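You operate a simulated robot arm through the tools that you are given. There is no shell and no other tool. Be economical: measure what you need, move in short steps, check, and stop when the job is done.

Carry out the task below with a simulated robot arm. There is one attempt and no reset: what you move stays moved.

Task
Tilt the teal headlamp right down and switch it on; level the black one and switch it off.

Only the result counts: the job must be done as asked and must still hold three seconds after the hand-in. Knocking over, shifting, dropping, spilling or breaking anything else fails it.

Robot
A 7-joint arm with a two-finger parallel gripper on a trunk, on a base that drives. Base frame: it is fixed to the floor where the robot stands at the start and does not move with it; the origin is under the middle of the robot, x ahead of it, y to its left, z up; the surface under the hand at the start is at about z = 90. Lengths are in cm, angles in rad, forces in N, time in s.
Its first joint turns from -2.601 to 2.601 rad. Places, roughly: black headlamp [100, -10, 130]; black headlamp body [100, -10, 130]; pink headlamp [90, 0, 130]; pink headlamp body [90, -10, 130]; teal headlamp [90, 0, 130]; teal headlamp body [90, 0, 130]; yellow button of the black headlamp [100, -10, 130]; yellow button of the pink headlamp [90, -10, 130]; yellow button of the teal headlamp [90, 0, 130]. Payload 3.5 kg.
The tool frame sits at the grasp point between the pads (the TCP): z along the fingers, y along the line on which they close. The tips reach 2.3 cm beyond it. The gripper opens to 9.4 cm. The fingers are 3.8 cm wide and 1 cm thick; the gripper's body (5.4 by 9.6 cm) begins 3.9 cm behind the TCP.
Orientation is that of the tool frame in the base frame, as [roll, pitch, yaw] about the fixed x, y, z axes, in that order (R = Rz(yaw) Ry(pitch) Rx(roll)). With the fingers straight down and closing along the base's y, the tool's x points along the base's -x, its y along +y and its z along -z.

Tools
- The arm moves only by the tool move_arm. Its argument "series" is a list of rows, each an object (a shift or turn left out is 0, a gripper value left out holds the last) with "linear": the shift along the tool's x, y, z in units of 50 mm (1.0 is 50 mm), a list of three; "turn": the turn, a rotation vector about the tool's x, y, z in units of 5 degrees (1.0 is 5 degrees), a list of three; "grip": the closure, from 0 (fully open) to 1 (shut). In form: [{"linear": [dx, dy, dz], "turn": [ax, ay, az], "grip": grip}, ...]. A call has 1 to 8 rows; each row shifts and turns the commanded pose from where the row before left it, along the tool's axes as they then stand. A call with a number of a shift or a turn outside -1 to 1 is refused whole. A row lasts 0.2 s, in which the tool goes at most 5 cm and 0.15 rad; a call with a longer step from one row to the next is refused whole, and so is a gripper value outside its range. A pose out of reach is approached as far as the arm can. The call stops where the force on the tool passes 40 N (or 10 N more than at its start, if that is more) or the arm is blocked; 0.2 s more then pass. Each finger travels about 15.3 cm/s and halts on what it meets, pressing with about 37 N; the grip force reading is that of the motor and also rises with nothing between the fingers. The clock runs only during rows and for 0.2 s after the last one: add rows that do not move to give the fingers time. It gives the time, the measured TCP pose, the force on the tool (base axes), the opening and the grip force at its end, in the units of the frame above (readings bear some noise), with the torque about the TCP (base axes, N m) and any sound that the robot's microphone picked up, and new pictures: "views" is both (left out), scene, wrist or none.
- Cameras (640 x 400 px; columns grow to the right, rows downward): "scene" is now at [-23.94, 17.54, 131.49]; the picture's right is [-0.16, -0.99, 0.00], its down [-0.11, 0.02, -0.99] and it looks along [0.98, -0.15, -0.11] (base axes); focal length 291 px, centre (320, 200). "wrist" rides on the gripper at [8.6, 1.6, -7.4] in the tool frame; the picture's right is [-0.18, 0.98, 0.00], its down [-0.58, -0.11, -0.81] and it looks along [-0.79, -0.15, 0.59] (tool axes); focal length 243 px, centre (320, 200). There is no depth. A picture from a camera that has moved, and an enlarged one, comes with that camera's place and axes in the base frame and with its lens.
- drive_base(legs): drives the robot by 1 to 6 legs, each [ahead, left, turn to the left] in cm, cm and rad, along the robot's own axes; the way and the turn of a leg run together, so that a leg with both is an arc; at most 150 cm and 3.142 rad a leg. The arm and the cameras ride along, it lands a little off, and it stops where it bumps. It gives what a move gives, and a new picture of the scene camera.
- pan_tilt(pan, tilt): turns the head with the scene camera to pan (to the left, within 2.496 rad either way) and tilt (down, from -0.506 to 1.204), counted from straight ahead of the robot. It gives what a move gives, and a new picture of the scene camera.
- close_up(camera, box): a new picture of the part [left, top, right, bottom] of that camera's present view, enlarged. The clock stands still meanwhile.
- finish_job(): hands the job in; it is judged then, once.

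Work in short steps. Places have to be worked out from the pictures, the camera data and where the tool is seen: move nearer, look again, correct. Check each grasp and each placing, and mend what went wrong. You have 120 turns and 260 pictures in all, those below and enlarged ones among them. Open the gripper and draw the arm clear of the work before you hand the job in, unless the task says otherwise; then end with one line.

The tools are called after "Request:" by a JSON object that holds its "op" and its "data". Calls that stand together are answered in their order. move_arm: Moves the arm, as the interface text tells. Its arguments: {"type":"object","properties":{"series":{"type":"array","items":{"type":"object","properties":{"linear":{"type":"array","items":{"type":"number"}},"turn":{"type":"array","items":{"type":"number"}},"grip":{"type":"number"}}}},"views":{"type":"string","enum":["both","scene","wrist","none"]}},"required":["series"]} The other tools are called the same way: drive_base (legs) drives the base; pan_tilt (pan, tilt) turns the head that bears the scene camera; close_up (camera, box) takes an enlarged picture of a part of a camera's view; finish_job () hands the job in.

At the start:

```text
time: 0.0
tcp_pos: [81.63, 23.1, 100.07]
tcp_rot: [3.141, 0.0, -3.141]
contact_force: [-0.5, -0.7, -0.1]
torque: [-0.01, 0.02, -0.03]
width: 9.4
grasp_force: 0.0
robot x, y, heading: [-0.05, 0.16, -0.001]
head pan, tilt: [-0.155, 0.11]
```

scene: 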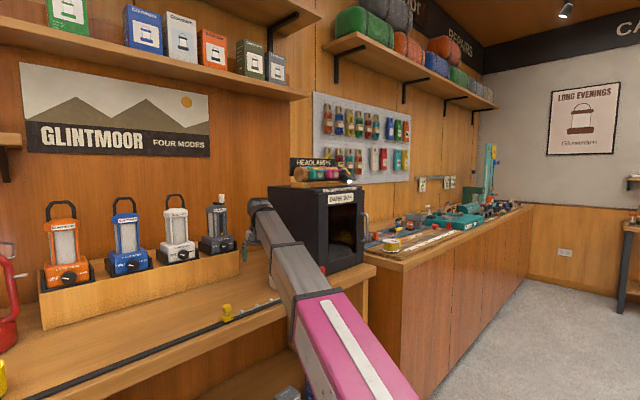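
wrist: 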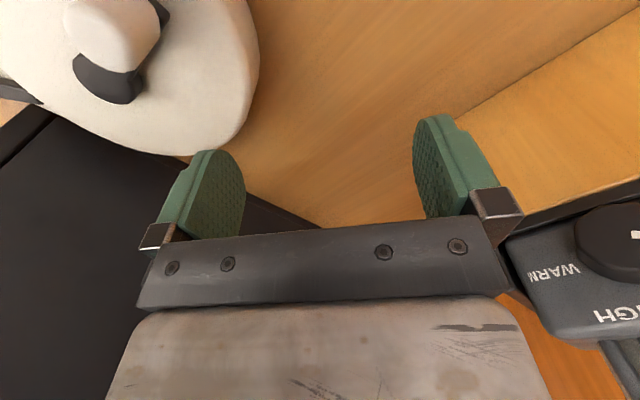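

The headlamps seem to be on the log on top of the dark box near the HEADLAMPS sign. I take a close-up there.

Request:
{"op": "close_up", "data": {"camera": "scene", "box": [270, 140, 390, 215]}}

```text
5.33 times, centred on (330, 178) of scene
camera zoom: at [-23.94, 17.54, 131.49], right [-0.16, -0.99, 0.0], down [-0.11, 0.02, -0.99], along [0.98, -0.15, -0.11], focal length 1554 px, centre (267, 320)
```

zoom: 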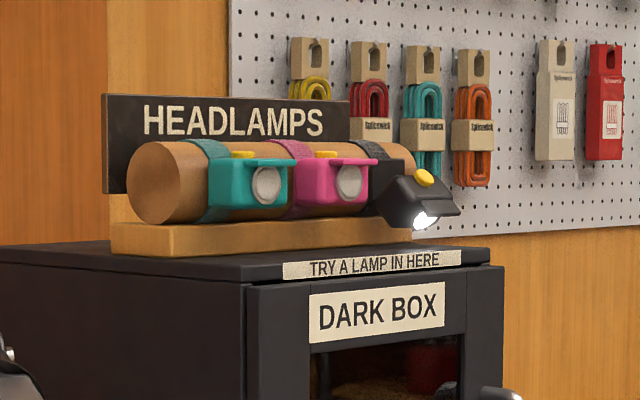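

The lamps sit on a log on the dark box: teal on the left (level), pink in the middle, black on the right (tilted down and lit). I raise the arm straight up in two stages, watching for contact.

Request:
{"op": "move_arm", "data": {"series": [{"linear": [0, 0, -1]}, {"linear": [0, 0, -1]}, {"linear": [0, 0, -1]}, {"linear": [0, 0, -1]}]}}

```text
time: 0.8
tcp_pos: [81.85, 22.89, 112.62]
tcp_rot: [3.141, 0.015, 3.138]
contact_force: [5.1, -0.4, -9.6]
torque: [-0.02, -0.54, -0.02]
width: 9.38
grasp_force: 0.0
robot x, y, heading: [0.3, 0.06, 0.002]
head pan, tilt: [-0.155, 0.11]
stopped in row 3: the force on the tool passed its limit at 59 N (the readings are from after the stop); the commanded pose is now the measured one
camera scene: at [-23.95, 17.54, 131.49], right [-0.16, -0.99, 0.0], down [-0.11, 0.02, -0.99], along [0.98, -0.15, -0.11], focal length 291 px, centre (320, 200)
camera wrist: at [73.25, 24.46, 120.08], right [0.19, 0.98, 0.0], down [0.57, -0.11, 0.81], along [0.8, -0.15, -0.58], focal length 243 px, centre (320, 200)
```

scene: 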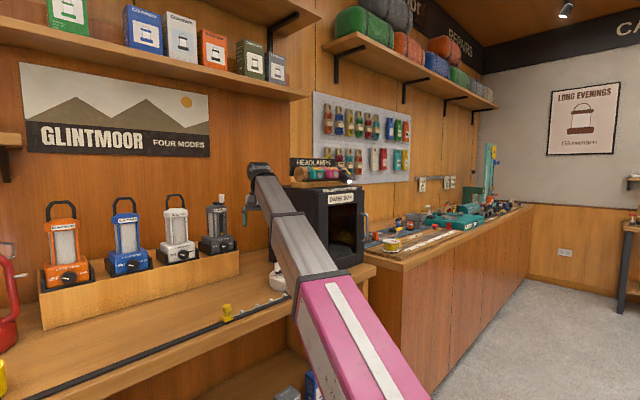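
wrist: 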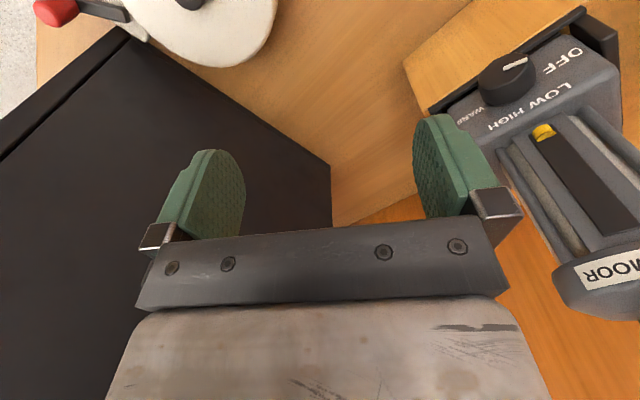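

Something resisted the rise. I look closely around the wrist.

Request:
{"op": "close_up", "data": {"camera": "scene", "box": [200, 145, 360, 245]}}

Request:
{"op": "pan_tilt", "data": {"pan": -0.05, "tilt": 0.3}}

```text
4.00 times, centred on (280, 195) of scene
camera zoom: at [-23.95, 17.54, 131.49], right [-0.16, -0.99, 0.0], down [-0.11, 0.02, -0.99], along [0.98, -0.15, -0.11], focal length 1165 px, centre (480, 220)
```

zoom: 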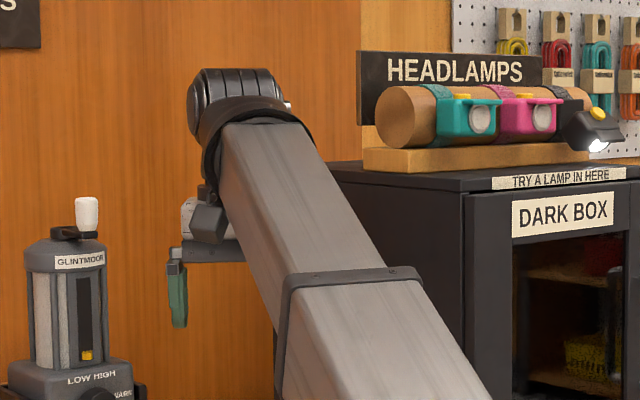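

```text
time: 1.5
tcp_pos: [82.02, 22.87, 112.72]
tcp_rot: [-3.14, 0.014, 3.138]
contact_force: [8.5, 1.1, -19.9]
torque: [-0.25, -1.14, -0.24]
width: 9.39
grasp_force: 0.0
robot x, y, heading: [-0.1, -0.35, 0.001]
head pan, tilt: [-0.051, 0.3]
camera scene: at [-23.73, 18.5, 129.73], right [-0.05, -1.0, 0.0], down [-0.29, 0.01, -0.96], along [0.95, -0.05, -0.3], focal length 291 px, centre (320, 200)
```

scene: 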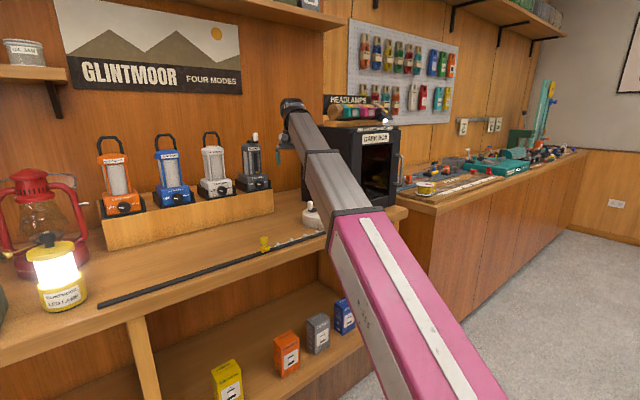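

The force and torque fit the wrist camera pressing on the robot's own forearm, because the hand is folded too far. I unfold it by pitching the fingers forward while backing away.

Request:
{"op": "move_arm", "data": {"series": [{"linear": [0.2, 0, 0], "turn": [0, -1, 0]}, {"linear": [0.4, 0, 0], "turn": [0, -1, 0]}, {"linear": [0.4, 0, -0.07], "turn": [0, -1, 0]}, {"linear": [0.4, 0, -0.1], "turn": [0, -1, 0]}, {"linear": [0.4, 0, -0.15], "turn": [0, -1, 0]}, {"linear": [0.4, 0, -0.2], "turn": [0, -1, 0]}, {"linear": [0.4, 0, -0.2], "turn": [0, -1, 0]}, {"linear": [0.4, 0, -0.25], "turn": [0, -1, 0]}], "views": "wrist"}}

```text
time: 3.3
tcp_pos: [65.77, 22.91, 112.26]
tcp_rot: [3.141, 0.713, 3.139]
contact_force: [-1.1, 0.3, 0.6]
torque: [0.02, 0.02, -0.02]
width: 9.38
grasp_force: 0.1
robot x, y, heading: [0.02, 0.16, -0.001]
head pan, tilt: [-0.051, 0.3]
camera wrist: at [54.43, 24.5, 112.37], right [0.14, 0.98, 0.12], down [-0.09, -0.11, 0.99], along [0.99, -0.15, 0.07], focal length 243 px, centre (320, 200)
```

wrist: 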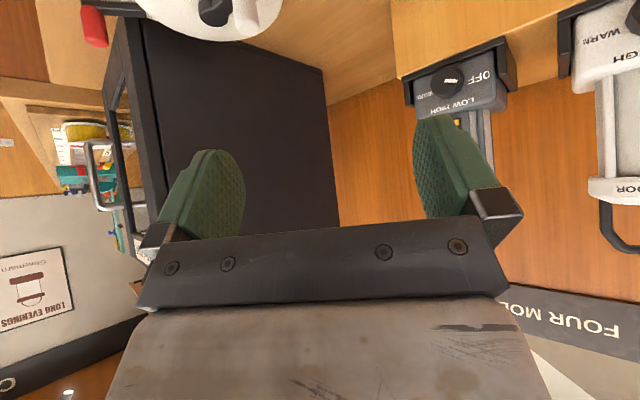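

Contact is gone. I continue pitching the fingers forward and raise the hand to lamp height.

Request:
{"op": "move_arm", "data": {"series": [{"linear": [-0.2, 0, -0.6], "turn": [0, -1, 0]}, {"linear": [-0.25, 0, -0.6], "turn": [0, -1, 0]}, {"linear": [-0.3, 0, -0.6], "turn": [0, -1, 0]}, {"linear": [-0.4, 0, -0.5], "turn": [0, -1, 0]}, {"linear": [-0.5, 0, -0.45], "turn": [0, -1, 0]}, {"linear": [-0.6, 0, -0.4], "turn": [0, -1, 0]}, {"linear": [-0.6, 0, -0.3], "turn": [0, -1, 0]}, {"linear": [-0.6, 0, -0.2], "turn": [0, 0, 0]}], "views": "both"}}

```text
time: 5.1
tcp_pos: [58.89, 23.01, 137.38]
tcp_rot: [3.142, 1.322, 3.141]
contact_force: [-1.0, -0.5, -0.9]
torque: [-0.02, 0.02, 0.0]
width: 9.39
grasp_force: 0.2
robot x, y, heading: [0.18, 0.29, 0.0]
head pan, tilt: [-0.051, 0.3]
camera scene: at [-23.73, 18.5, 129.72], right [-0.05, -1.0, 0.0], down [-0.3, 0.01, -0.96], along [0.95, -0.05, -0.3], focal length 291 px, centre (320, 200)
camera wrist: at [49.58, 24.5, 130.94], right [0.05, 0.98, 0.18], down [-0.64, -0.11, 0.76], along [0.77, -0.15, 0.62], focal length 243 px, centre (320, 200)
```

scene: 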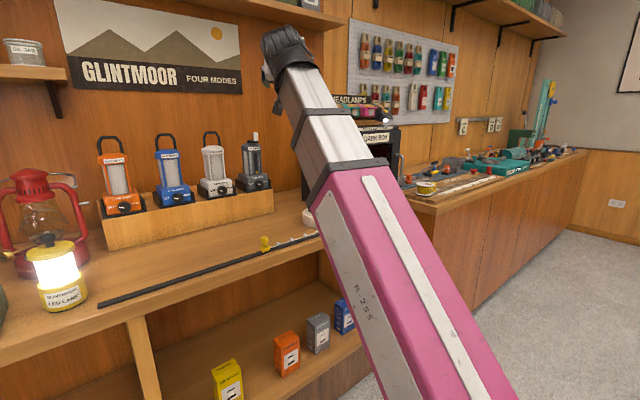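
wrist: 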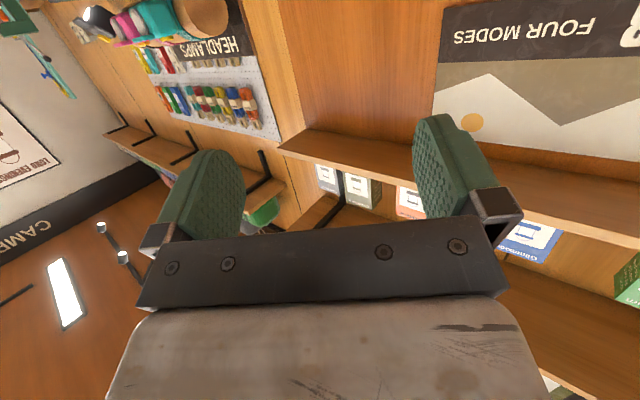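

The pose is free. I centre the hand in front of the robot and start rolling the gripper, so the wrist camera ends up above and looks down-forward.

Request:
{"op": "move_arm", "data": {"series": [{"linear": [0, -0.6, 0], "turn": [0, 0, 1]}, {"linear": [0.05, -0.6, 0], "turn": [0, 0, 1]}, {"linear": [0.1, -0.6, 0], "turn": [0, 0, 1]}, {"linear": [0.15, -0.6, 0], "turn": [0, 0, 1]}, {"linear": [0.2, -0.6, 0], "turn": [0, 0, 1]}, {"linear": [0.25, -0.6, 0], "turn": [0, 0, 1]}, {"linear": [0.3, -0.5, 0], "turn": [0, 0, 1]}, {"turn": [0, 0, 1]}], "views": "none"}}

Request:
{"op": "move_arm", "data": {"series": [{"turn": [0, 0, 1]}, {"turn": [0, 0, 1]}, {"turn": [0, 0, 1]}, {"turn": [0, 0, 1]}, {"turn": [0, 0, 1]}, {"turn": [0, 0, 1]}, {"turn": [0, 0, 1]}, {"turn": [0, 0, 1]}], "views": "scene"}}

```text
time: 6.9
tcp_pos: [56.58, 5.13, 127.9]
tcp_rot: [1.946, 0.837, 1.851]
contact_force: [0.0, -0.5, -0.3]
torque: [0.03, 0.02, 0.01]
width: 9.42
grasp_force: 0.0
robot x, y, heading: [-0.13, -0.19, -0.0]
head pan, tilt: [-0.051, 0.3]
```

```text
time: 8.7
tcp_pos: [56.76, 5.31, 127.86]
tcp_rot: [1.825, 0.168, 1.611]
contact_force: [0.9, -0.2, -0.4]
torque: [0.02, -0.03, 0.03]
width: 9.39
grasp_force: 0.1
robot x, y, heading: [0.24, 0.28, 0.001]
head pan, tilt: [-0.051, 0.3]
camera scene: at [-23.73, 18.5, 129.73], right [-0.05, -1.0, 0.0], down [-0.3, 0.01, -0.96], along [0.95, -0.05, -0.3], focal length 291 px, centre (320, 200)
```

scene: 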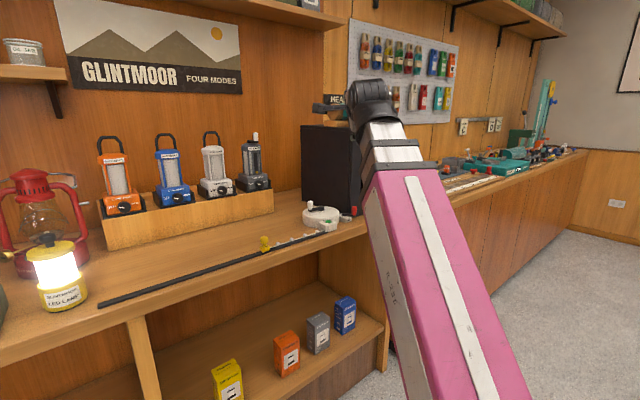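

The roll works freely; I continue it to about 180°.

Request:
{"op": "move_arm", "data": {"series": [{"turn": [0, 0, 1]}, {"turn": [0, 0, 1]}, {"turn": [0, 0, 1]}, {"turn": [0, 0, 1]}, {"turn": [0, 0, 1]}, {"turn": [0, 0, 1]}, {"turn": [0, 0, 1]}, {"turn": [0, 0, 1]}], "views": "none"}}

Request:
{"op": "move_arm", "data": {"series": [{"turn": [0, 0, 1]}, {"turn": [0, 0, 1]}, {"turn": [0, 0, 1]}, {"turn": [0, 0, 1]}, {"turn": [0, 0, 1]}, {"turn": [0, 0, 1]}, {"turn": [0, 0, 1]}, {"turn": [0, 0, 1]}], "views": "none"}}

Request:
{"op": "move_arm", "data": {"series": [{"turn": [0, 0, 1]}, {"turn": [0, 0, 1]}, {"turn": [0, 0, 1]}, {"turn": [0, 0, 1]}], "views": "wrist"}}

```text
time: 10.5
tcp_pos: [56.64, 5.25, 127.81]
tcp_rot: [1.858, -0.506, 1.425]
contact_force: [-0.3, 0.3, 0.0]
torque: [-0.02, -0.01, 0.0]
width: 9.38
grasp_force: 0.1
robot x, y, heading: [0.18, 0.18, 0.0]
head pan, tilt: [-0.051, 0.3]
```

```text
time: 12.3
tcp_pos: [56.53, 5.36, 127.83]
tcp_rot: [2.213, -1.146, 0.969]
contact_force: [0.0, 0.8, 0.1]
torque: [-0.03, 0.03, -0.03]
width: 9.42
grasp_force: 0.0
robot x, y, heading: [-0.15, 0.37, 0.002]
head pan, tilt: [-0.051, 0.3]
```

```text
time: 13.3
tcp_pos: [56.73, 0.25, 127.76]
tcp_rot: [2.748, -1.303, 0.432]
contact_force: [0.3, 0.7, -0.4]
torque: [0.01, -0.02, -0.01]
width: 9.42
grasp_force: 0.0
out of reach, approached as far as the arm can: row 2, 3, 4
robot x, y, heading: [-0.18, -0.22, -0.001]
head pan, tilt: [-0.051, 0.3]
camera wrist: at [51.79, -0.57, 138.28], right [0.01, -1.0, -0.08], down [-0.93, 0.02, -0.37], along [0.37, 0.07, -0.92], focal length 243 px, centre (320, 200)
```

wrist: 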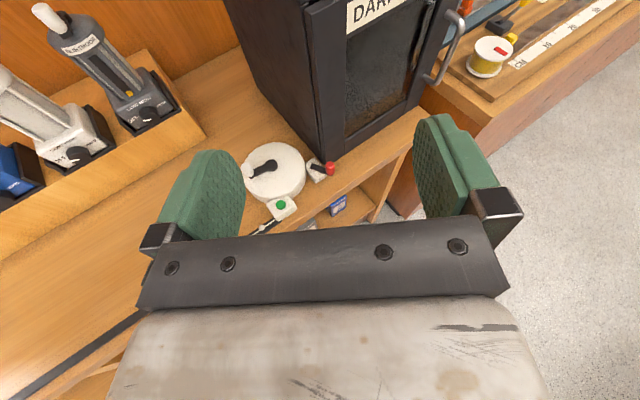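

The camera is now upright. I drive the robot right along the counter, then turn to face the headlamps.

Request:
{"op": "drive_base", "data": {"legs": [[0, -50, 0], [0, 0, 0.75]]}}

Request:
{"op": "pan_tilt", "data": {"pan": 0.0, "tilt": 0.2}}

```text
time: 15.6
tcp_pos: [57.94, -37.75, 127.8]
tcp_rot: [2.741, -1.302, 0.394]
contact_force: [0.9, 0.6, -0.6]
torque: [-0.01, 0.02, -0.01]
width: 9.4
grasp_force: 0.1
robot x, y, heading: [1.47, -35.63, -0.048]
head pan, tilt: [-0.051, 0.3]
stopped in leg 1: the robot was blocked; the commanded pose is now the measured one
camera scene: at [-21.68, -16.16, 129.73], right [-0.09, -1.0, 0.0], down [-0.29, 0.03, -0.96], along [0.95, -0.09, -0.3], focal length 291 px, centre (320, 200)
```

scene: 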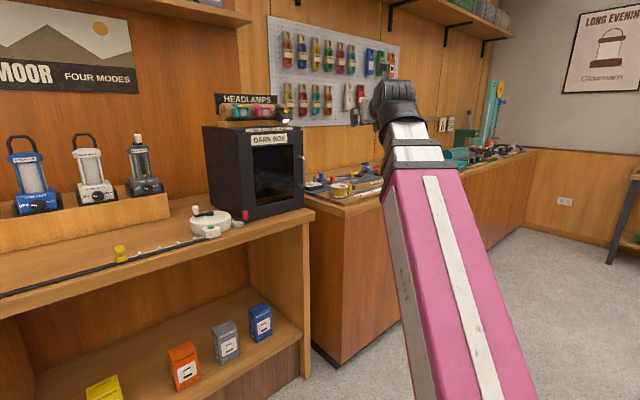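

```text
time: 16.3
tcp_pos: [57.99, -37.92, 127.73]
tcp_rot: [2.745, -1.301, 0.393]
contact_force: [0.6, 0.5, 0.4]
torque: [-0.03, 0.0, 0.03]
width: 9.42
grasp_force: 0.1
robot x, y, heading: [1.2, -35.47, -0.046]
head pan, tilt: [0.0, 0.201]
camera scene: at [-21.66, -15.69, 130.65], right [-0.04, -1.0, 0.0], down [-0.2, 0.01, -0.98], along [0.98, -0.04, -0.2], focal length 291 px, centre (320, 200)
```

scene: 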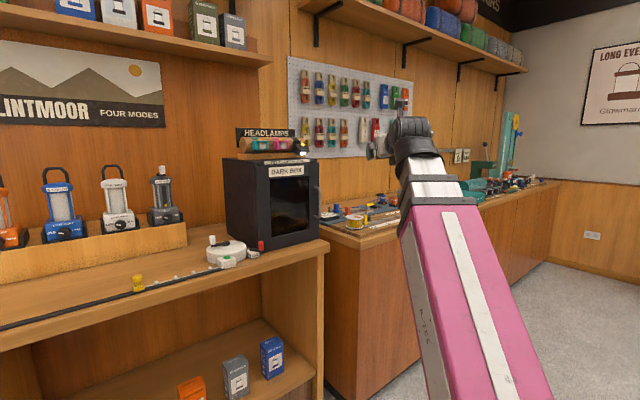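

Something to the right blocks the base, but lamps are about 96 cm away; I step off it, turn to face them, and look.

Request:
{"op": "drive_base", "data": {"legs": [[6, 5, 0], [0, 0, 0.45]]}}

Request:
{"op": "pan_tilt", "data": {"pan": -1.4, "tilt": 0.7}}

```text
time: 18.7
tcp_pos: [59.26, -7.75, 127.82]
tcp_rot: [2.744, -1.303, 0.852]
contact_force: [0.6, 0.3, 0.6]
torque: [-0.01, -0.02, 0.02]
width: 9.39
grasp_force: 0.1
robot x, y, heading: [7.47, -30.83, 0.413]
head pan, tilt: [0.0, 0.201]
camera scene: at [-21.93, -23.11, 130.65], right [0.4, -0.91, 0.0], down [-0.18, -0.08, -0.98], along [0.9, 0.4, -0.2], focal length 291 px, centre (320, 200)
```

scene: 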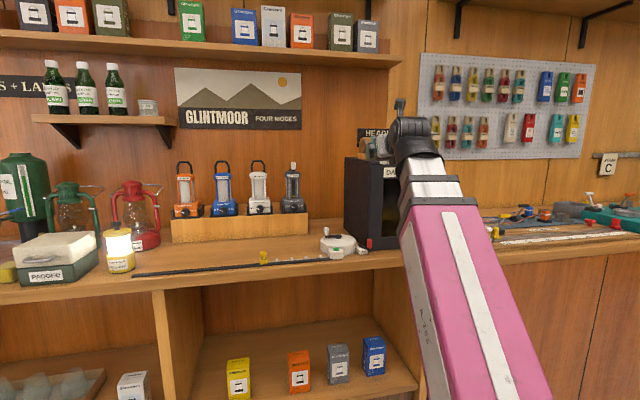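

```text
time: 20.2
tcp_pos: [59.34, -7.73, 127.73]
tcp_rot: [2.744, -1.301, 0.85]
contact_force: [1.0, 0.8, 0.5]
torque: [0.0, 0.0, 0.02]
width: 9.38
grasp_force: 0.0
robot x, y, heading: [6.99, -30.67, 0.419]
head pan, tilt: [-1.4, 0.7]
camera scene: at [-25.75, -33.95, 126.12], right [-0.83, -0.55, 0.0], down [-0.36, 0.54, -0.77], along [0.42, -0.64, -0.64], focal length 291 px, centre (320, 200)
```

scene: 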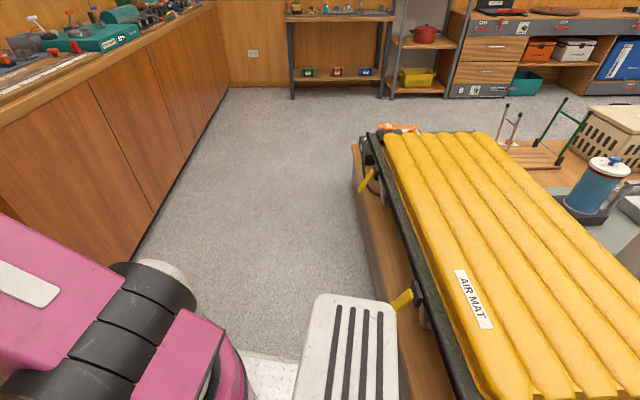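

A bed ("air mat") sits to the rear right; the aisle runs parallel to the counter. I turn to face the wall squarely and slide along the aisle to be in front of the lamps.

Request:
{"op": "drive_base", "data": {"legs": [[0, 0, 0.35], [4, -20, 0], [2, -20, 0]]}}

Request:
{"op": "pan_tilt", "data": {"pan": 0.0, "tilt": 0.15}}

```text
time: 24.1
tcp_pos: [80.38, -16.39, 127.87]
tcp_rot: [2.746, -1.302, 1.197]
contact_force: [-0.1, 0.3, 0.2]
torque: [0.0, 0.02, 0.04]
width: 9.42
grasp_force: 0.1
robot x, y, heading: [39.29, -55.93, 0.761]
head pan, tilt: [-1.4, 0.7]
camera scene: at [9.24, -69.84, 126.11], right [-0.6, -0.8, 0.0], down [-0.52, 0.38, -0.76], along [0.61, -0.46, -0.64], focal length 291 px, centre (320, 200)
```

scene: 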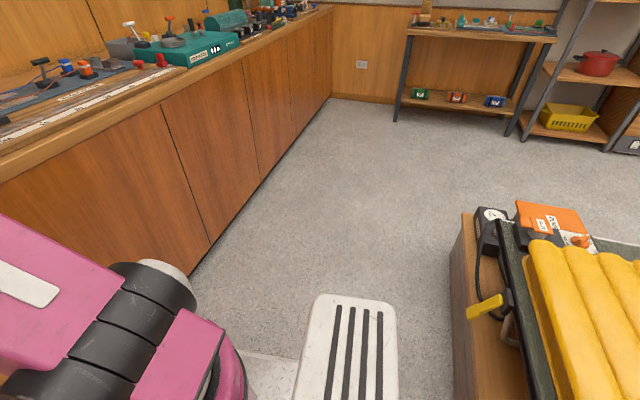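

```text
time: 25.6
tcp_pos: [80.42, -16.43, 127.81]
tcp_rot: [2.744, -1.302, 1.198]
contact_force: [-0.5, -0.5, -1.0]
torque: [0.02, 0.01, 0.0]
width: 9.42
grasp_force: 0.0
robot x, y, heading: [39.74, -55.07, 0.759]
head pan, tilt: [0.0, 0.15]
camera scene: at [9.14, -58.38, 131.12], right [0.69, -0.72, 0.0], down [-0.11, -0.1, -0.99], along [0.72, 0.68, -0.15], focal length 291 px, centre (320, 200)
```

scene: 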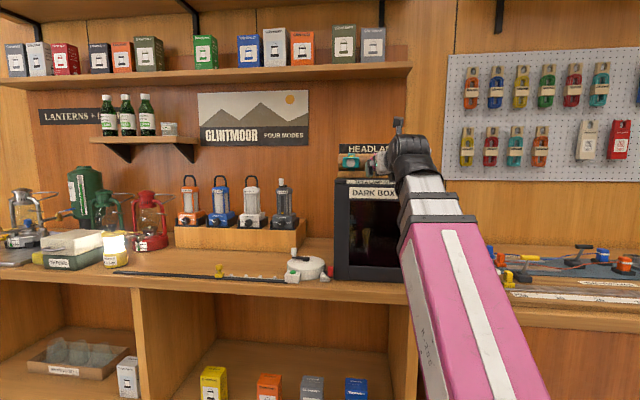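

The lamps are just left of the forearm. I swing the hand right and down-back so both cameras can see them.

Request:
{"op": "move_arm", "data": {"series": [{"linear": [0, 0.8, -0.6]}, {"linear": [0, 0.8, -0.6]}, {"linear": [0, 0.8, -0.4]}, {"linear": [0, 0.8, 0]}], "views": "both"}}

```text
time: 26.6
tcp_pos: [86.63, -32.85, 131.56]
tcp_rot: [2.744, -1.303, 1.196]
contact_force: [-0.3, -0.2, -0.3]
torque: [0.0, 0.02, 0.01]
width: 9.39
grasp_force: 0.2
robot x, y, heading: [39.33, -55.84, 0.766]
head pan, tilt: [0.0, 0.15]
camera scene: at [9.14, -58.39, 131.13], right [0.69, -0.72, 0.0], down [-0.11, -0.1, -0.99], along [0.72, 0.68, -0.15], focal length 291 px, centre (320, 200)
camera wrist: at [83.54, -36.94, 141.96], right [0.69, -0.72, -0.08], down [-0.69, -0.62, -0.37], along [0.22, 0.31, -0.92], focal length 243 px, centre (320, 200)
```

scene: 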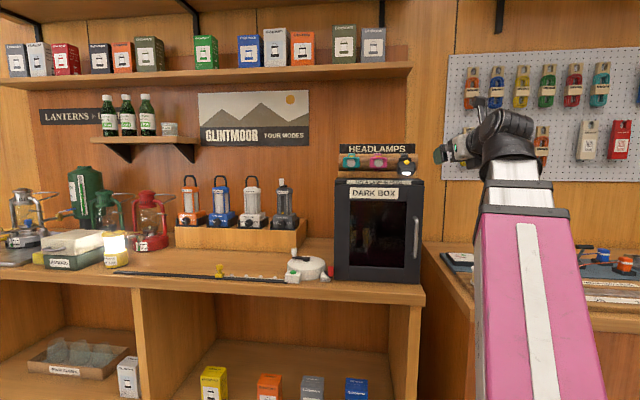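
wrist: 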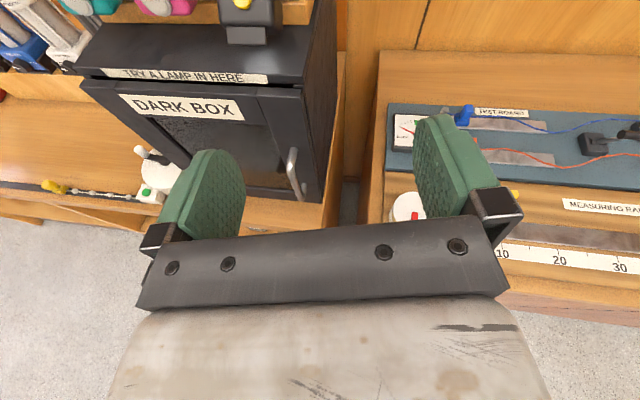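

Now the lamps are visible to both cameras; I zoom each.

Request:
{"op": "close_up", "data": {"camera": "scene", "box": [325, 135, 437, 205]}}

Request:
{"op": "close_up", "data": {"camera": "wrist", "box": [60, 0, 320, 110]}}

```text
5.71 times, centred on (381, 170) of scene
camera zoom: at [9.14, -58.39, 131.13], right [0.69, -0.72, 0.0], down [-0.11, -0.1, -0.99], along [0.72, 0.68, -0.15], focal length 1665 px, centre (-29, 371)
```

zoom: 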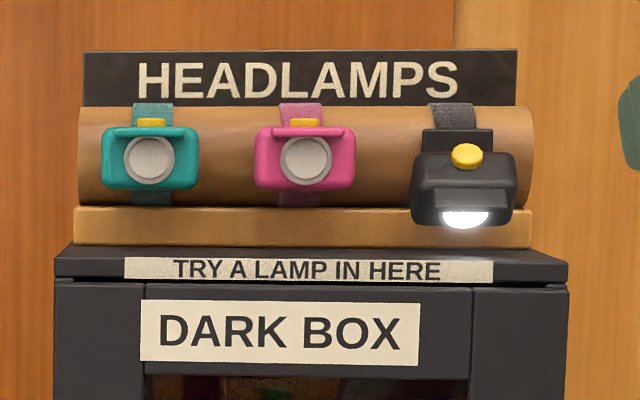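

```text
2.46 times, centred on (190, 55) of wrist
camera zoom: at [83.54, -36.94, 141.96], right [0.69, -0.72, -0.08], down [-0.69, -0.62, -0.37], along [0.22, 0.31, -0.92], focal length 597 px, centre (640, 557)
```

zoom: 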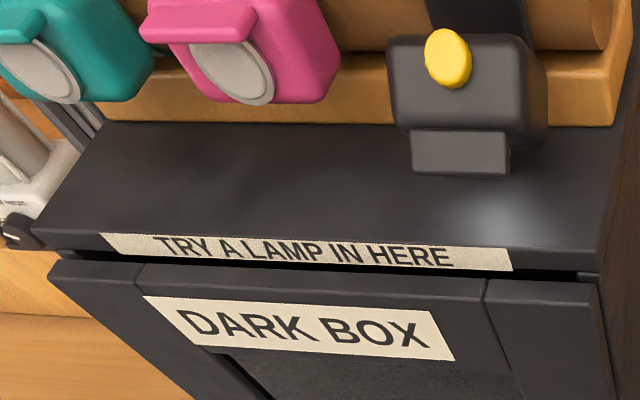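

Triangulating gives: black button ≈ (95.8, -14.3, 129.3), pink lens ≈ (90.6, -7.3, 128.8), teal lens ≈ (85.8, 0.1, 128.8), and wall normal heading ≈ 0.6 rad. I close the fingers and roll the gripper back about 84°, so the tip is slim vertically and the camera gives a side view from the left.

Request:
{"op": "move_arm", "data": {"series": [{"turn": [0, 0, -1], "grip": 1}, {"turn": [0, 0, -1]}, {"turn": [0, 0, -1]}, {"turn": [0, 0, -1]}, {"turn": [0, 0, -1]}, {"turn": [0, 0, -1]}, {"turn": [0, 0, -1]}, {"turn": [0, 0, -1]}], "views": "none"}}

Request:
{"op": "move_arm", "data": {"series": [{"turn": [0, 0, -1]}, {"turn": [0, 0, -1]}, {"turn": [0, 0, -1]}, {"turn": [0, 0, -1]}, {"turn": [0, 0, -1]}, {"turn": [0, 0, -1]}, {"turn": [0, 0, -1]}, {"turn": [0, 0, -1]}], "views": "none"}}

Request:
{"op": "move_arm", "data": {"series": [{"turn": [0, 0, -0.8]}, {"turn": [0, -0.7, 0.17]}, {"turn": [0, -0.7, 0.17]}, {"turn": [0, -0.7, 0.17]}, {"turn": [1, 0, 0]}, {"turn": [1, 0, 0]}], "views": "both"}}

```text
time: 28.4
tcp_pos: [86.32, -32.95, 131.6]
tcp_rot: [1.909, -0.736, 2.127]
contact_force: [-0.8, 1.2, 0.4]
torque: [-0.03, -0.01, 0.0]
width: 0.0
grasp_force: 36.9
robot x, y, heading: [39.81, -55.74, 0.761]
head pan, tilt: [0.0, 0.15]
```

```text
time: 30.2
tcp_pos: [86.49, -32.71, 131.51]
tcp_rot: [1.819, -0.065, 2.34]
contact_force: [-0.5, -0.7, -0.6]
torque: [-0.01, -0.04, 0.01]
width: 0.0
grasp_force: 37.2
robot x, y, heading: [39.56, -55.71, 0.758]
head pan, tilt: [0.0, 0.15]
```

```text
time: 31.6
tcp_pos: [86.46, -32.8, 131.3]
tcp_rot: [1.994, 0.004, 2.169]
contact_force: [-0.3, -0.8, -0.2]
torque: [0.01, -0.01, 0.01]
width: 0.02
grasp_force: 37.1
robot x, y, heading: [39.43, -55.68, 0.761]
head pan, tilt: [0.0, 0.15]
camera scene: at [9.14, -58.38, 131.13], right [0.69, -0.72, 0.0], down [-0.11, -0.1, -0.99], along [0.72, 0.68, -0.15], focal length 291 px, centre (320, 200)
camera wrist: at [76.6, -29.07, 136.0], right [0.44, 0.08, 0.9], down [-0.32, -0.92, 0.23], along [0.84, -0.39, -0.38], focal length 243 px, centre (320, 200)
```

scene: 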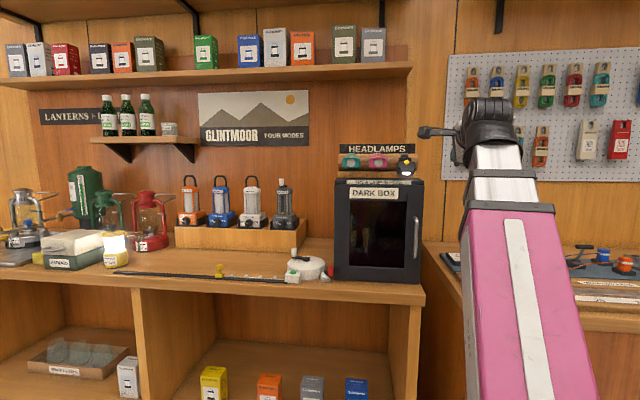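
wrist: 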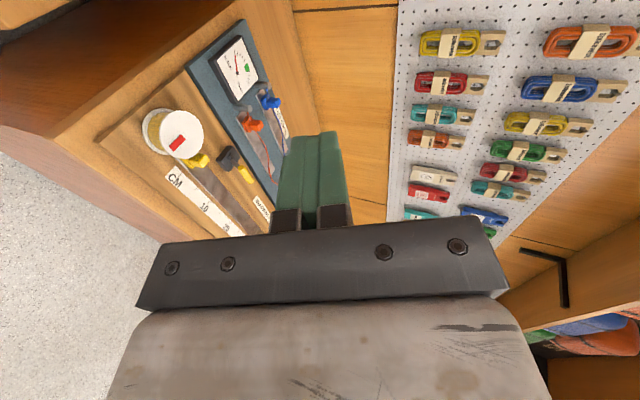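

Orientation is as wanted. I pitch down 10° more and bring the closed tip to about 5 cm in front of the black lamp's button.

Request:
{"op": "move_arm", "data": {"series": [{"turn": [1, 0, 0]}, {"turn": [1, 0, 0]}, {"linear": [0.7, 0.1, 0]}, {"linear": [0.7, 0.4, 0.2]}, {"linear": [0.6, 0.4, 0.5]}, {"linear": [0, 0.4, 0.5]}, {"linear": [0, 0.4, 0.5]}], "views": "both"}}

```text
time: 33.2
tcp_pos: [90.97, -17.67, 133.55]
tcp_rot: [2.169, 0.004, 2.169]
contact_force: [-1.0, 0.4, -0.6]
torque: [0.04, 0.0, 0.03]
width: 0.01
grasp_force: 36.8
out of reach, approached as far as the arm can: row 3
robot x, y, heading: [39.59, -55.66, 0.758]
head pan, tilt: [0.0, 0.15]
camera scene: at [9.13, -58.38, 131.13], right [0.69, -0.72, 0.0], down [-0.11, -0.1, -0.99], along [0.72, 0.68, -0.15], focal length 291 px, centre (320, 200)
camera wrist: at [81.79, -13.45, 139.11], right [0.56, 0.16, 0.81], down [-0.28, -0.89, 0.36], along [0.78, -0.43, -0.45], focal length 243 px, centre (320, 200)
```

scene: 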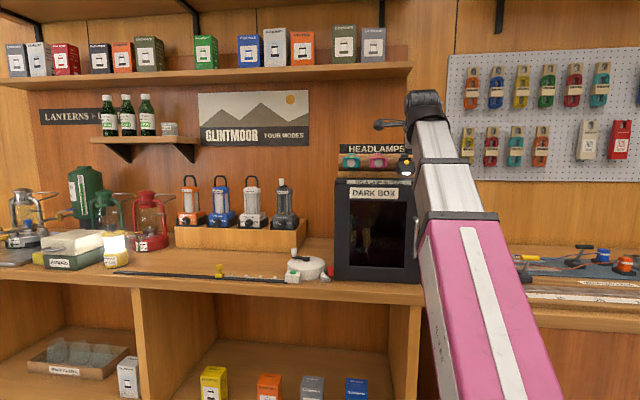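
wrist: 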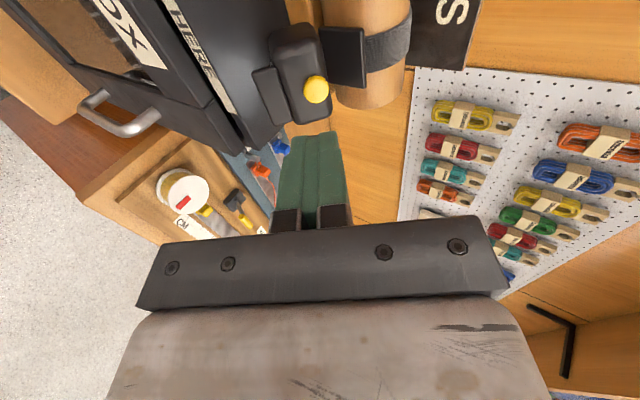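

The tip is lined up and the wrist camera now gives a side view; I zoom in on it.

Request:
{"op": "close_up", "data": {"camera": "wrist", "box": [230, 0, 430, 125]}}

Request:
{"op": "close_up", "data": {"camera": "scene", "box": [365, 130, 445, 180]}}

```text
3.20 times, centred on (330, 62) of wrist
camera zoom: at [81.79, -13.45, 139.11], right [0.56, 0.16, 0.81], down [-0.28, -0.89, 0.36], along [0.78, -0.43, -0.45], focal length 776 px, centre (288, 640)
```

zoom: 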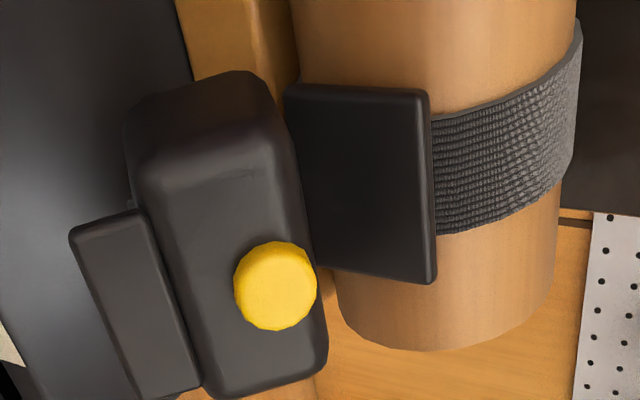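

```text
8.00 times, centred on (405, 155) of scene
camera zoom: at [9.13, -58.38, 131.13], right [0.69, -0.72, 0.0], down [-0.11, -0.1, -0.99], along [0.72, 0.68, -0.15], focal length 2330 px, centre (-360, 560)
```

zoom: 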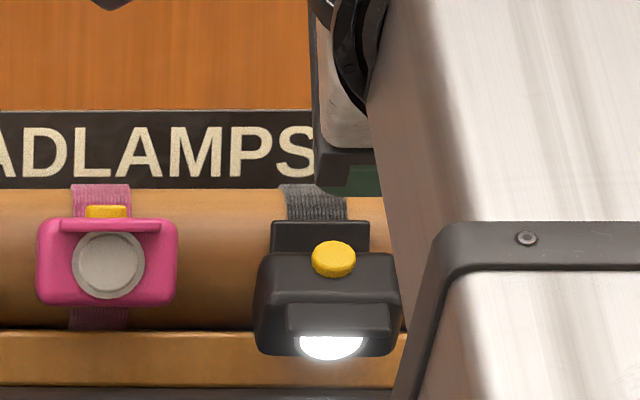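

The button re-triangulates to about (96.4, -13.9, 129.0), straight along the tool axis from the tip, about 5.7 cm away. I approach 4.5 cm, then finely.

Request:
{"op": "move_arm", "data": {"series": [{"linear": [0, 0, 0.5]}, {"linear": [0, 0, 0.4]}], "views": "wrist"}}

Request:
{"op": "close_up", "data": {"camera": "scene", "box": [365, 130, 445, 180]}}

```text
time: 33.8
tcp_pos: [94.05, -15.73, 130.63]
tcp_rot: [2.167, 0.003, 2.168]
contact_force: [-0.1, -0.7, -0.8]
torque: [0.03, 0.0, -0.01]
width: 0.01
grasp_force: 37.5
robot x, y, heading: [39.75, -55.68, 0.761]
head pan, tilt: [0.0, 0.15]
camera wrist: at [84.78, -11.47, 136.29], right [0.56, 0.16, 0.81], down [-0.28, -0.89, 0.36], along [0.78, -0.43, -0.45], focal length 243 px, centre (320, 200)
```

wrist: 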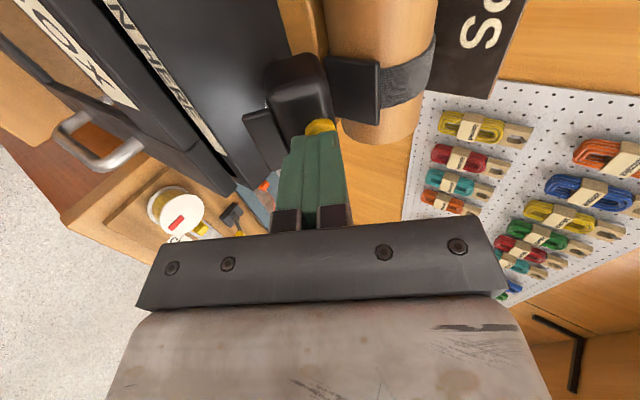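

```text
8.00 times, centred on (405, 155) of scene
camera zoom: at [9.14, -58.38, 131.13], right [0.69, -0.72, 0.0], down [-0.11, -0.1, -0.99], along [0.72, 0.68, -0.15], focal length 2330 px, centre (-360, 560)
```

zoom: 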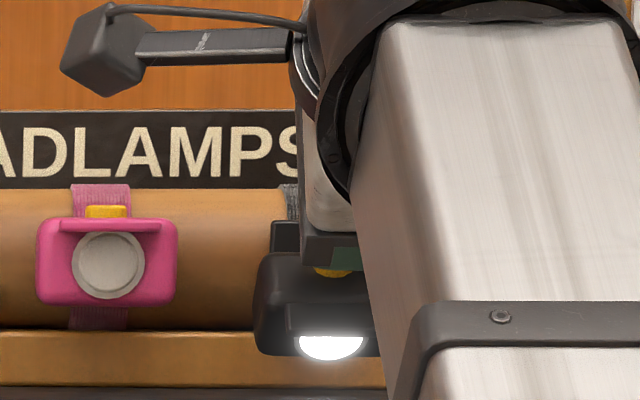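

The tip is just short of the button. I advance slowly and listen for the click.

Request:
{"op": "move_arm", "data": {"series": [{"linear": [0, 0.03, 0.1]}, {"linear": [0, 0, 0.06]}, {"linear": [0, 0, 0.06]}], "views": "wrist"}}

Request:
{"op": "close_up", "data": {"camera": "wrist", "box": [230, 50, 430, 175]}}

```text
time: 34.6
tcp_pos: [94.63, -15.29, 130.35]
tcp_rot: [2.165, 0.003, 2.168]
contact_force: [-28.6, -23.6, 14.0]
torque: [-0.2, 0.52, 0.31]
width: 0.03
grasp_force: 37.2
robot x, y, heading: [39.76, -55.11, 0.763]
head pan, tilt: [0.0, 0.15]
heard: click
camera wrist: at [85.38, -11.09, 135.98], right [0.56, 0.16, 0.81], down [-0.28, -0.89, 0.36], along [0.78, -0.43, -0.45], focal length 243 px, centre (320, 200)
```

wrist: 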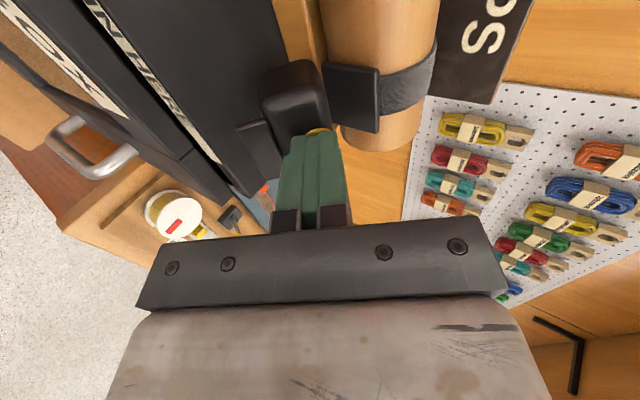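

```text
3.20 times, centred on (330, 112) of wrist
camera zoom: at [85.38, -11.09, 135.98], right [0.56, 0.16, 0.81], down [-0.28, -0.89, 0.36], along [0.78, -0.43, -0.45], focal length 776 px, centre (288, 480)
```

zoom: 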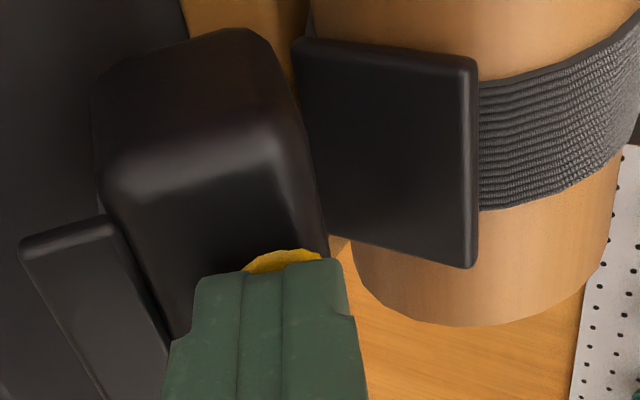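

Click heard with 40 N, and the glow seems gone. I back off and verify the light is off.

Request:
{"op": "move_arm", "data": {"series": [{"linear": [0, 0, -0.3]}, {"linear": [0, 0, -0.6]}], "views": "none"}}

Request:
{"op": "close_up", "data": {"camera": "scene", "box": [325, 130, 437, 200]}}

Request:
{"op": "close_up", "data": {"camera": "wrist", "box": [230, 0, 430, 125]}}

```text
time: 35.2
tcp_pos: [91.96, -17.29, 132.92]
tcp_rot: [2.167, 0.003, 2.17]
contact_force: [-0.2, 1.4, 0.0]
torque: [-0.01, 0.01, -0.02]
width: 0.0
grasp_force: 37.3
robot x, y, heading: [39.5, -55.59, 0.758]
head pan, tilt: [0.0, 0.15]
```

```text
5.71 times, centred on (381, 165) of scene
camera zoom: at [9.16, -58.36, 131.12], right [0.69, -0.72, 0.0], down [-0.11, -0.1, -0.99], along [0.72, 0.68, -0.15], focal length 1665 px, centre (-29, 400)
```

zoom: 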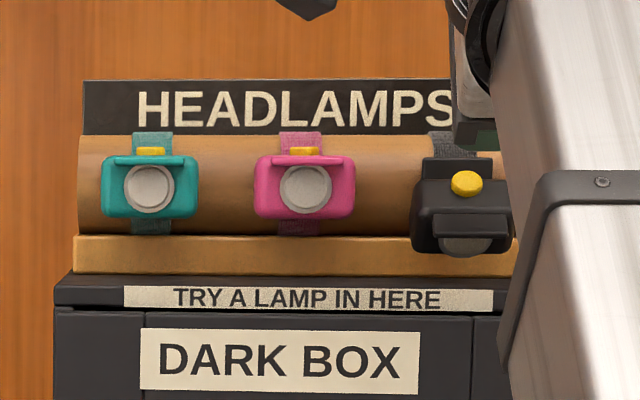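

```text
3.20 times, centred on (330, 62) of wrist
camera zoom: at [82.69, -12.99, 138.56], right [0.56, 0.16, 0.81], down [-0.28, -0.89, 0.36], along [0.78, -0.43, -0.45], focal length 776 px, centre (288, 640)
```

zoom: 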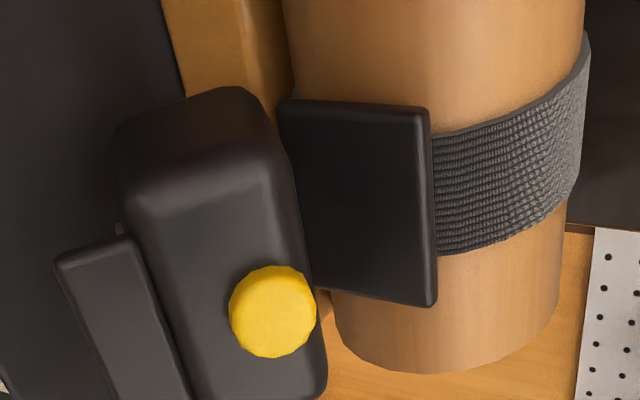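

The black lamp is off. To level it I'll grip its sides and rotate it up, so I back off, pitch up, roll the gripper 90° (camera on top) and open partway.

Request:
{"op": "move_arm", "data": {"series": [{"linear": [0, 0, -0.8]}, {"linear": [0, 0, -0.6], "turn": [-1, 0, 0]}, {"turn": [-1, 0, 0]}, {"turn": [-1, 0, 0]}, {"turn": [-0.8, 0, 0]}, {"turn": [0, 0, 1]}, {"turn": [0, 0, 1]}, {"turn": [0, 0, 1]}], "views": "none"}}

Request:
{"op": "move_arm", "data": {"series": [{"turn": [0, 0, 1], "grip": 0.2}, {"turn": [0, 0, 1]}, {"turn": [0, 0, 1]}, {"turn": [0, 0, 1]}, {"turn": [0, 0, 1]}, {"turn": [0, 0, 1]}, {"turn": [0, 0, 1]}, {"turn": [0, 0, 1]}], "views": "none"}}

Request:
{"op": "move_arm", "data": {"series": [{"turn": [0, 0, 1]}, {"turn": [0, 0, 1]}, {"turn": [0, 0, 1]}, {"turn": [0, 0, 1]}, {"turn": [0, 0, 1]}, {"turn": [0, 0, 1]}, {"turn": [0, 0, 1]}], "views": "both"}}

```text
time: 37.0
tcp_pos: [86.88, -20.38, 136.74]
tcp_rot: [1.845, -0.251, 2.097]
contact_force: [-0.5, -0.5, 0.0]
torque: [0.0, 0.02, 0.01]
width: 0.0
grasp_force: 36.9
robot x, y, heading: [39.85, -55.82, 0.764]
head pan, tilt: [0.0, 0.15]
```

```text
time: 38.8
tcp_pos: [86.88, -20.37, 136.77]
tcp_rot: [2.013, -0.91, 1.813]
contact_force: [0.0, -0.3, -0.1]
torque: [-0.03, 0.0, -0.01]
width: 7.52
grasp_force: 0.0
robot x, y, heading: [39.46, -55.82, 0.764]
head pan, tilt: [0.0, 0.15]
```

```text
time: 40.4
tcp_pos: [87.7, -21.46, 136.81]
tcp_rot: [2.641, -1.267, 1.133]
contact_force: [0.4, -0.1, -0.1]
torque: [-0.01, 0.03, 0.0]
width: 7.5
grasp_force: 0.2
out of reach, approached as far as the arm can: row 6, 7
robot x, y, heading: [39.55, -55.62, 0.762]
head pan, tilt: [0.0, 0.15]
camera scene: at [9.14, -58.38, 131.12], right [0.69, -0.72, 0.0], down [-0.11, -0.1, -0.99], along [0.72, 0.68, -0.15], focal length 291 px, centre (320, 200)
camera wrist: at [83.92, -24.58, 147.42], right [0.57, -0.82, -0.04], down [-0.77, -0.52, -0.36], along [0.28, 0.23, -0.93], focal length 243 px, centre (320, 200)
```

scene: 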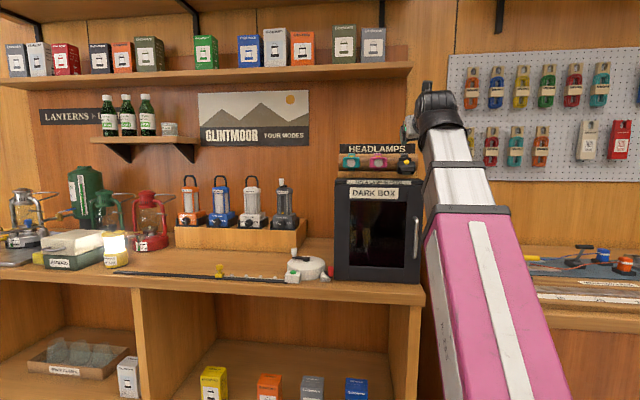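
wrist: 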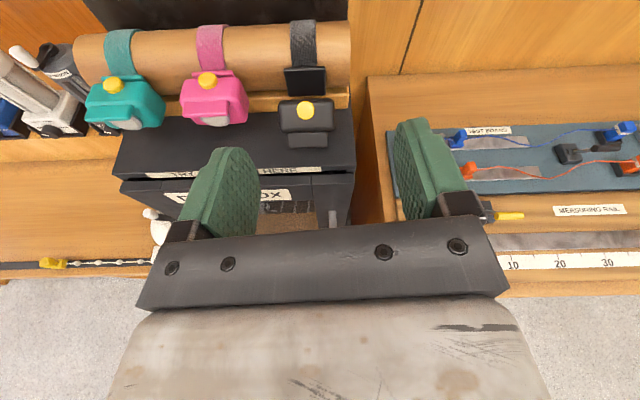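

A joint limit leaves 8° of roll error for a side grip. Instead I'll use the camera-left orientation, with a single lower finger to lift the brim. First I use this overhead view to refine the geometry.

Request:
{"op": "close_up", "data": {"camera": "wrist", "box": [80, 30, 370, 210]}}

Request:
{"op": "close_up", "data": {"camera": "scene", "box": [365, 140, 445, 190]}}

```text
2.21 times, centred on (225, 120) of wrist
camera zoom: at [83.92, -24.58, 147.42], right [0.57, -0.82, -0.04], down [-0.77, -0.52, -0.36], along [0.28, 0.23, -0.93], focal length 535 px, centre (530, 377)
```

zoom: 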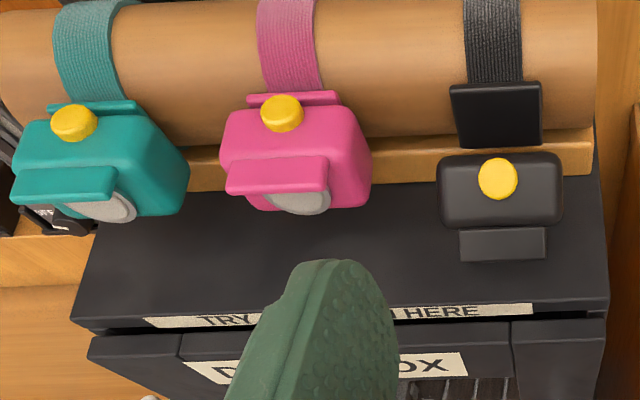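

```text
8.00 times, centred on (405, 165) of scene
camera zoom: at [9.14, -58.38, 131.12], right [0.69, -0.72, 0.0], down [-0.11, -0.1, -0.99], along [0.72, 0.68, -0.15], focal length 2330 px, centre (-360, 480)
```

zoom: 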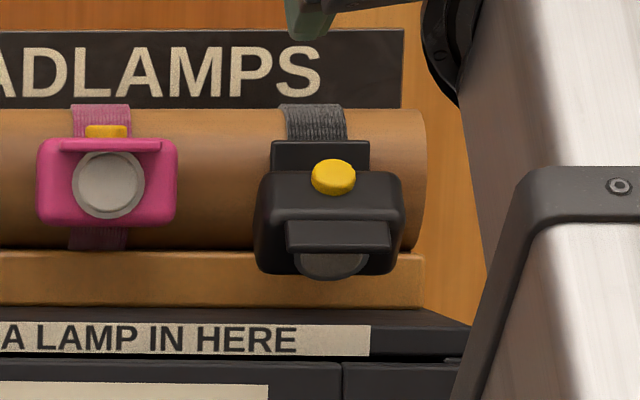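

Refined: the brim's lower tip is at a≈69 (depth along the wall normal), z≈126.5, and the lid top is z≈123.6 with its front edge just ahead of it, leaving ~2.8 cm of gap. One 1 cm finger fits underneath. I roll back with the gripper open.

Request:
{"op": "move_arm", "data": {"series": [{"turn": [0, 0, -1], "grip": 0}, {"turn": [0, 0, -1]}, {"turn": [0, 0, -1]}, {"turn": [0, 0, -1]}, {"turn": [0, 0, -1]}, {"turn": [0, 0, -1]}, {"turn": [0, 0, -1]}, {"turn": [0, 0, -1]}], "views": "none"}}

Request:
{"op": "move_arm", "data": {"series": [{"turn": [0, 0, -1]}, {"turn": [0, 0, -1]}, {"turn": [0, 0, -1]}, {"turn": [0, 0, -1]}, {"turn": [0, 0, -1]}, {"turn": [0, 0, -1]}, {"turn": [0, 0, -1]}, {"turn": [0, 0, -1]}], "views": "none"}}

Request:
{"op": "move_arm", "data": {"series": [{"turn": [-1, 0, -0.3]}, {"turn": [-1, 0, 0]}, {"turn": [-1, 0, 0]}], "views": "wrist"}}

```text
time: 42.2
tcp_pos: [87.59, -21.54, 136.88]
tcp_rot: [1.918, -0.69, 1.958]
contact_force: [0.0, -0.6, 0.3]
torque: [-0.02, 0.01, 0.01]
width: 9.42
grasp_force: 0.0
robot x, y, heading: [39.53, -55.75, 0.762]
head pan, tilt: [0.0, 0.15]
```

```text
time: 44.0
tcp_pos: [87.6, -21.61, 136.93]
tcp_rot: [1.836, -0.024, 2.178]
contact_force: [0.2, 0.0, -0.4]
torque: [0.01, -0.02, 0.01]
width: 9.39
grasp_force: 0.2
robot x, y, heading: [39.62, -55.99, 0.761]
head pan, tilt: [0.0, 0.15]
```

```text
time: 44.8
tcp_pos: [87.55, -21.57, 136.79]
tcp_rot: [1.572, 0.003, 2.185]
contact_force: [0.3, -0.4, -0.6]
torque: [0.06, 0.0, 0.03]
width: 9.41
grasp_force: 0.1
robot x, y, heading: [39.58, -55.67, 0.762]
head pan, tilt: [0.0, 0.15]
camera wrist: at [76.62, -18.82, 138.55], right [0.11, -0.15, 0.98], down [-0.32, -0.94, -0.11], along [0.94, -0.31, -0.15], focal length 243 px, centre (320, 200)
```

wrist: 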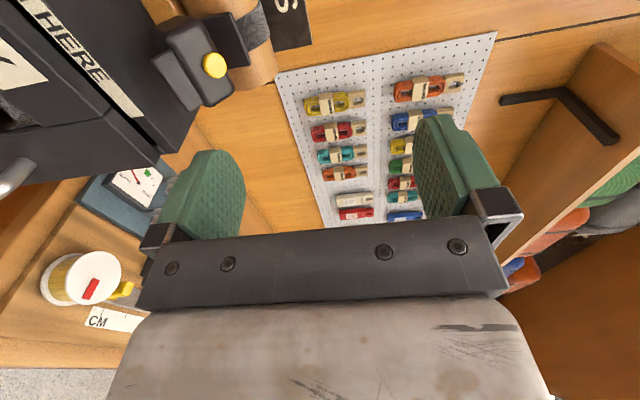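

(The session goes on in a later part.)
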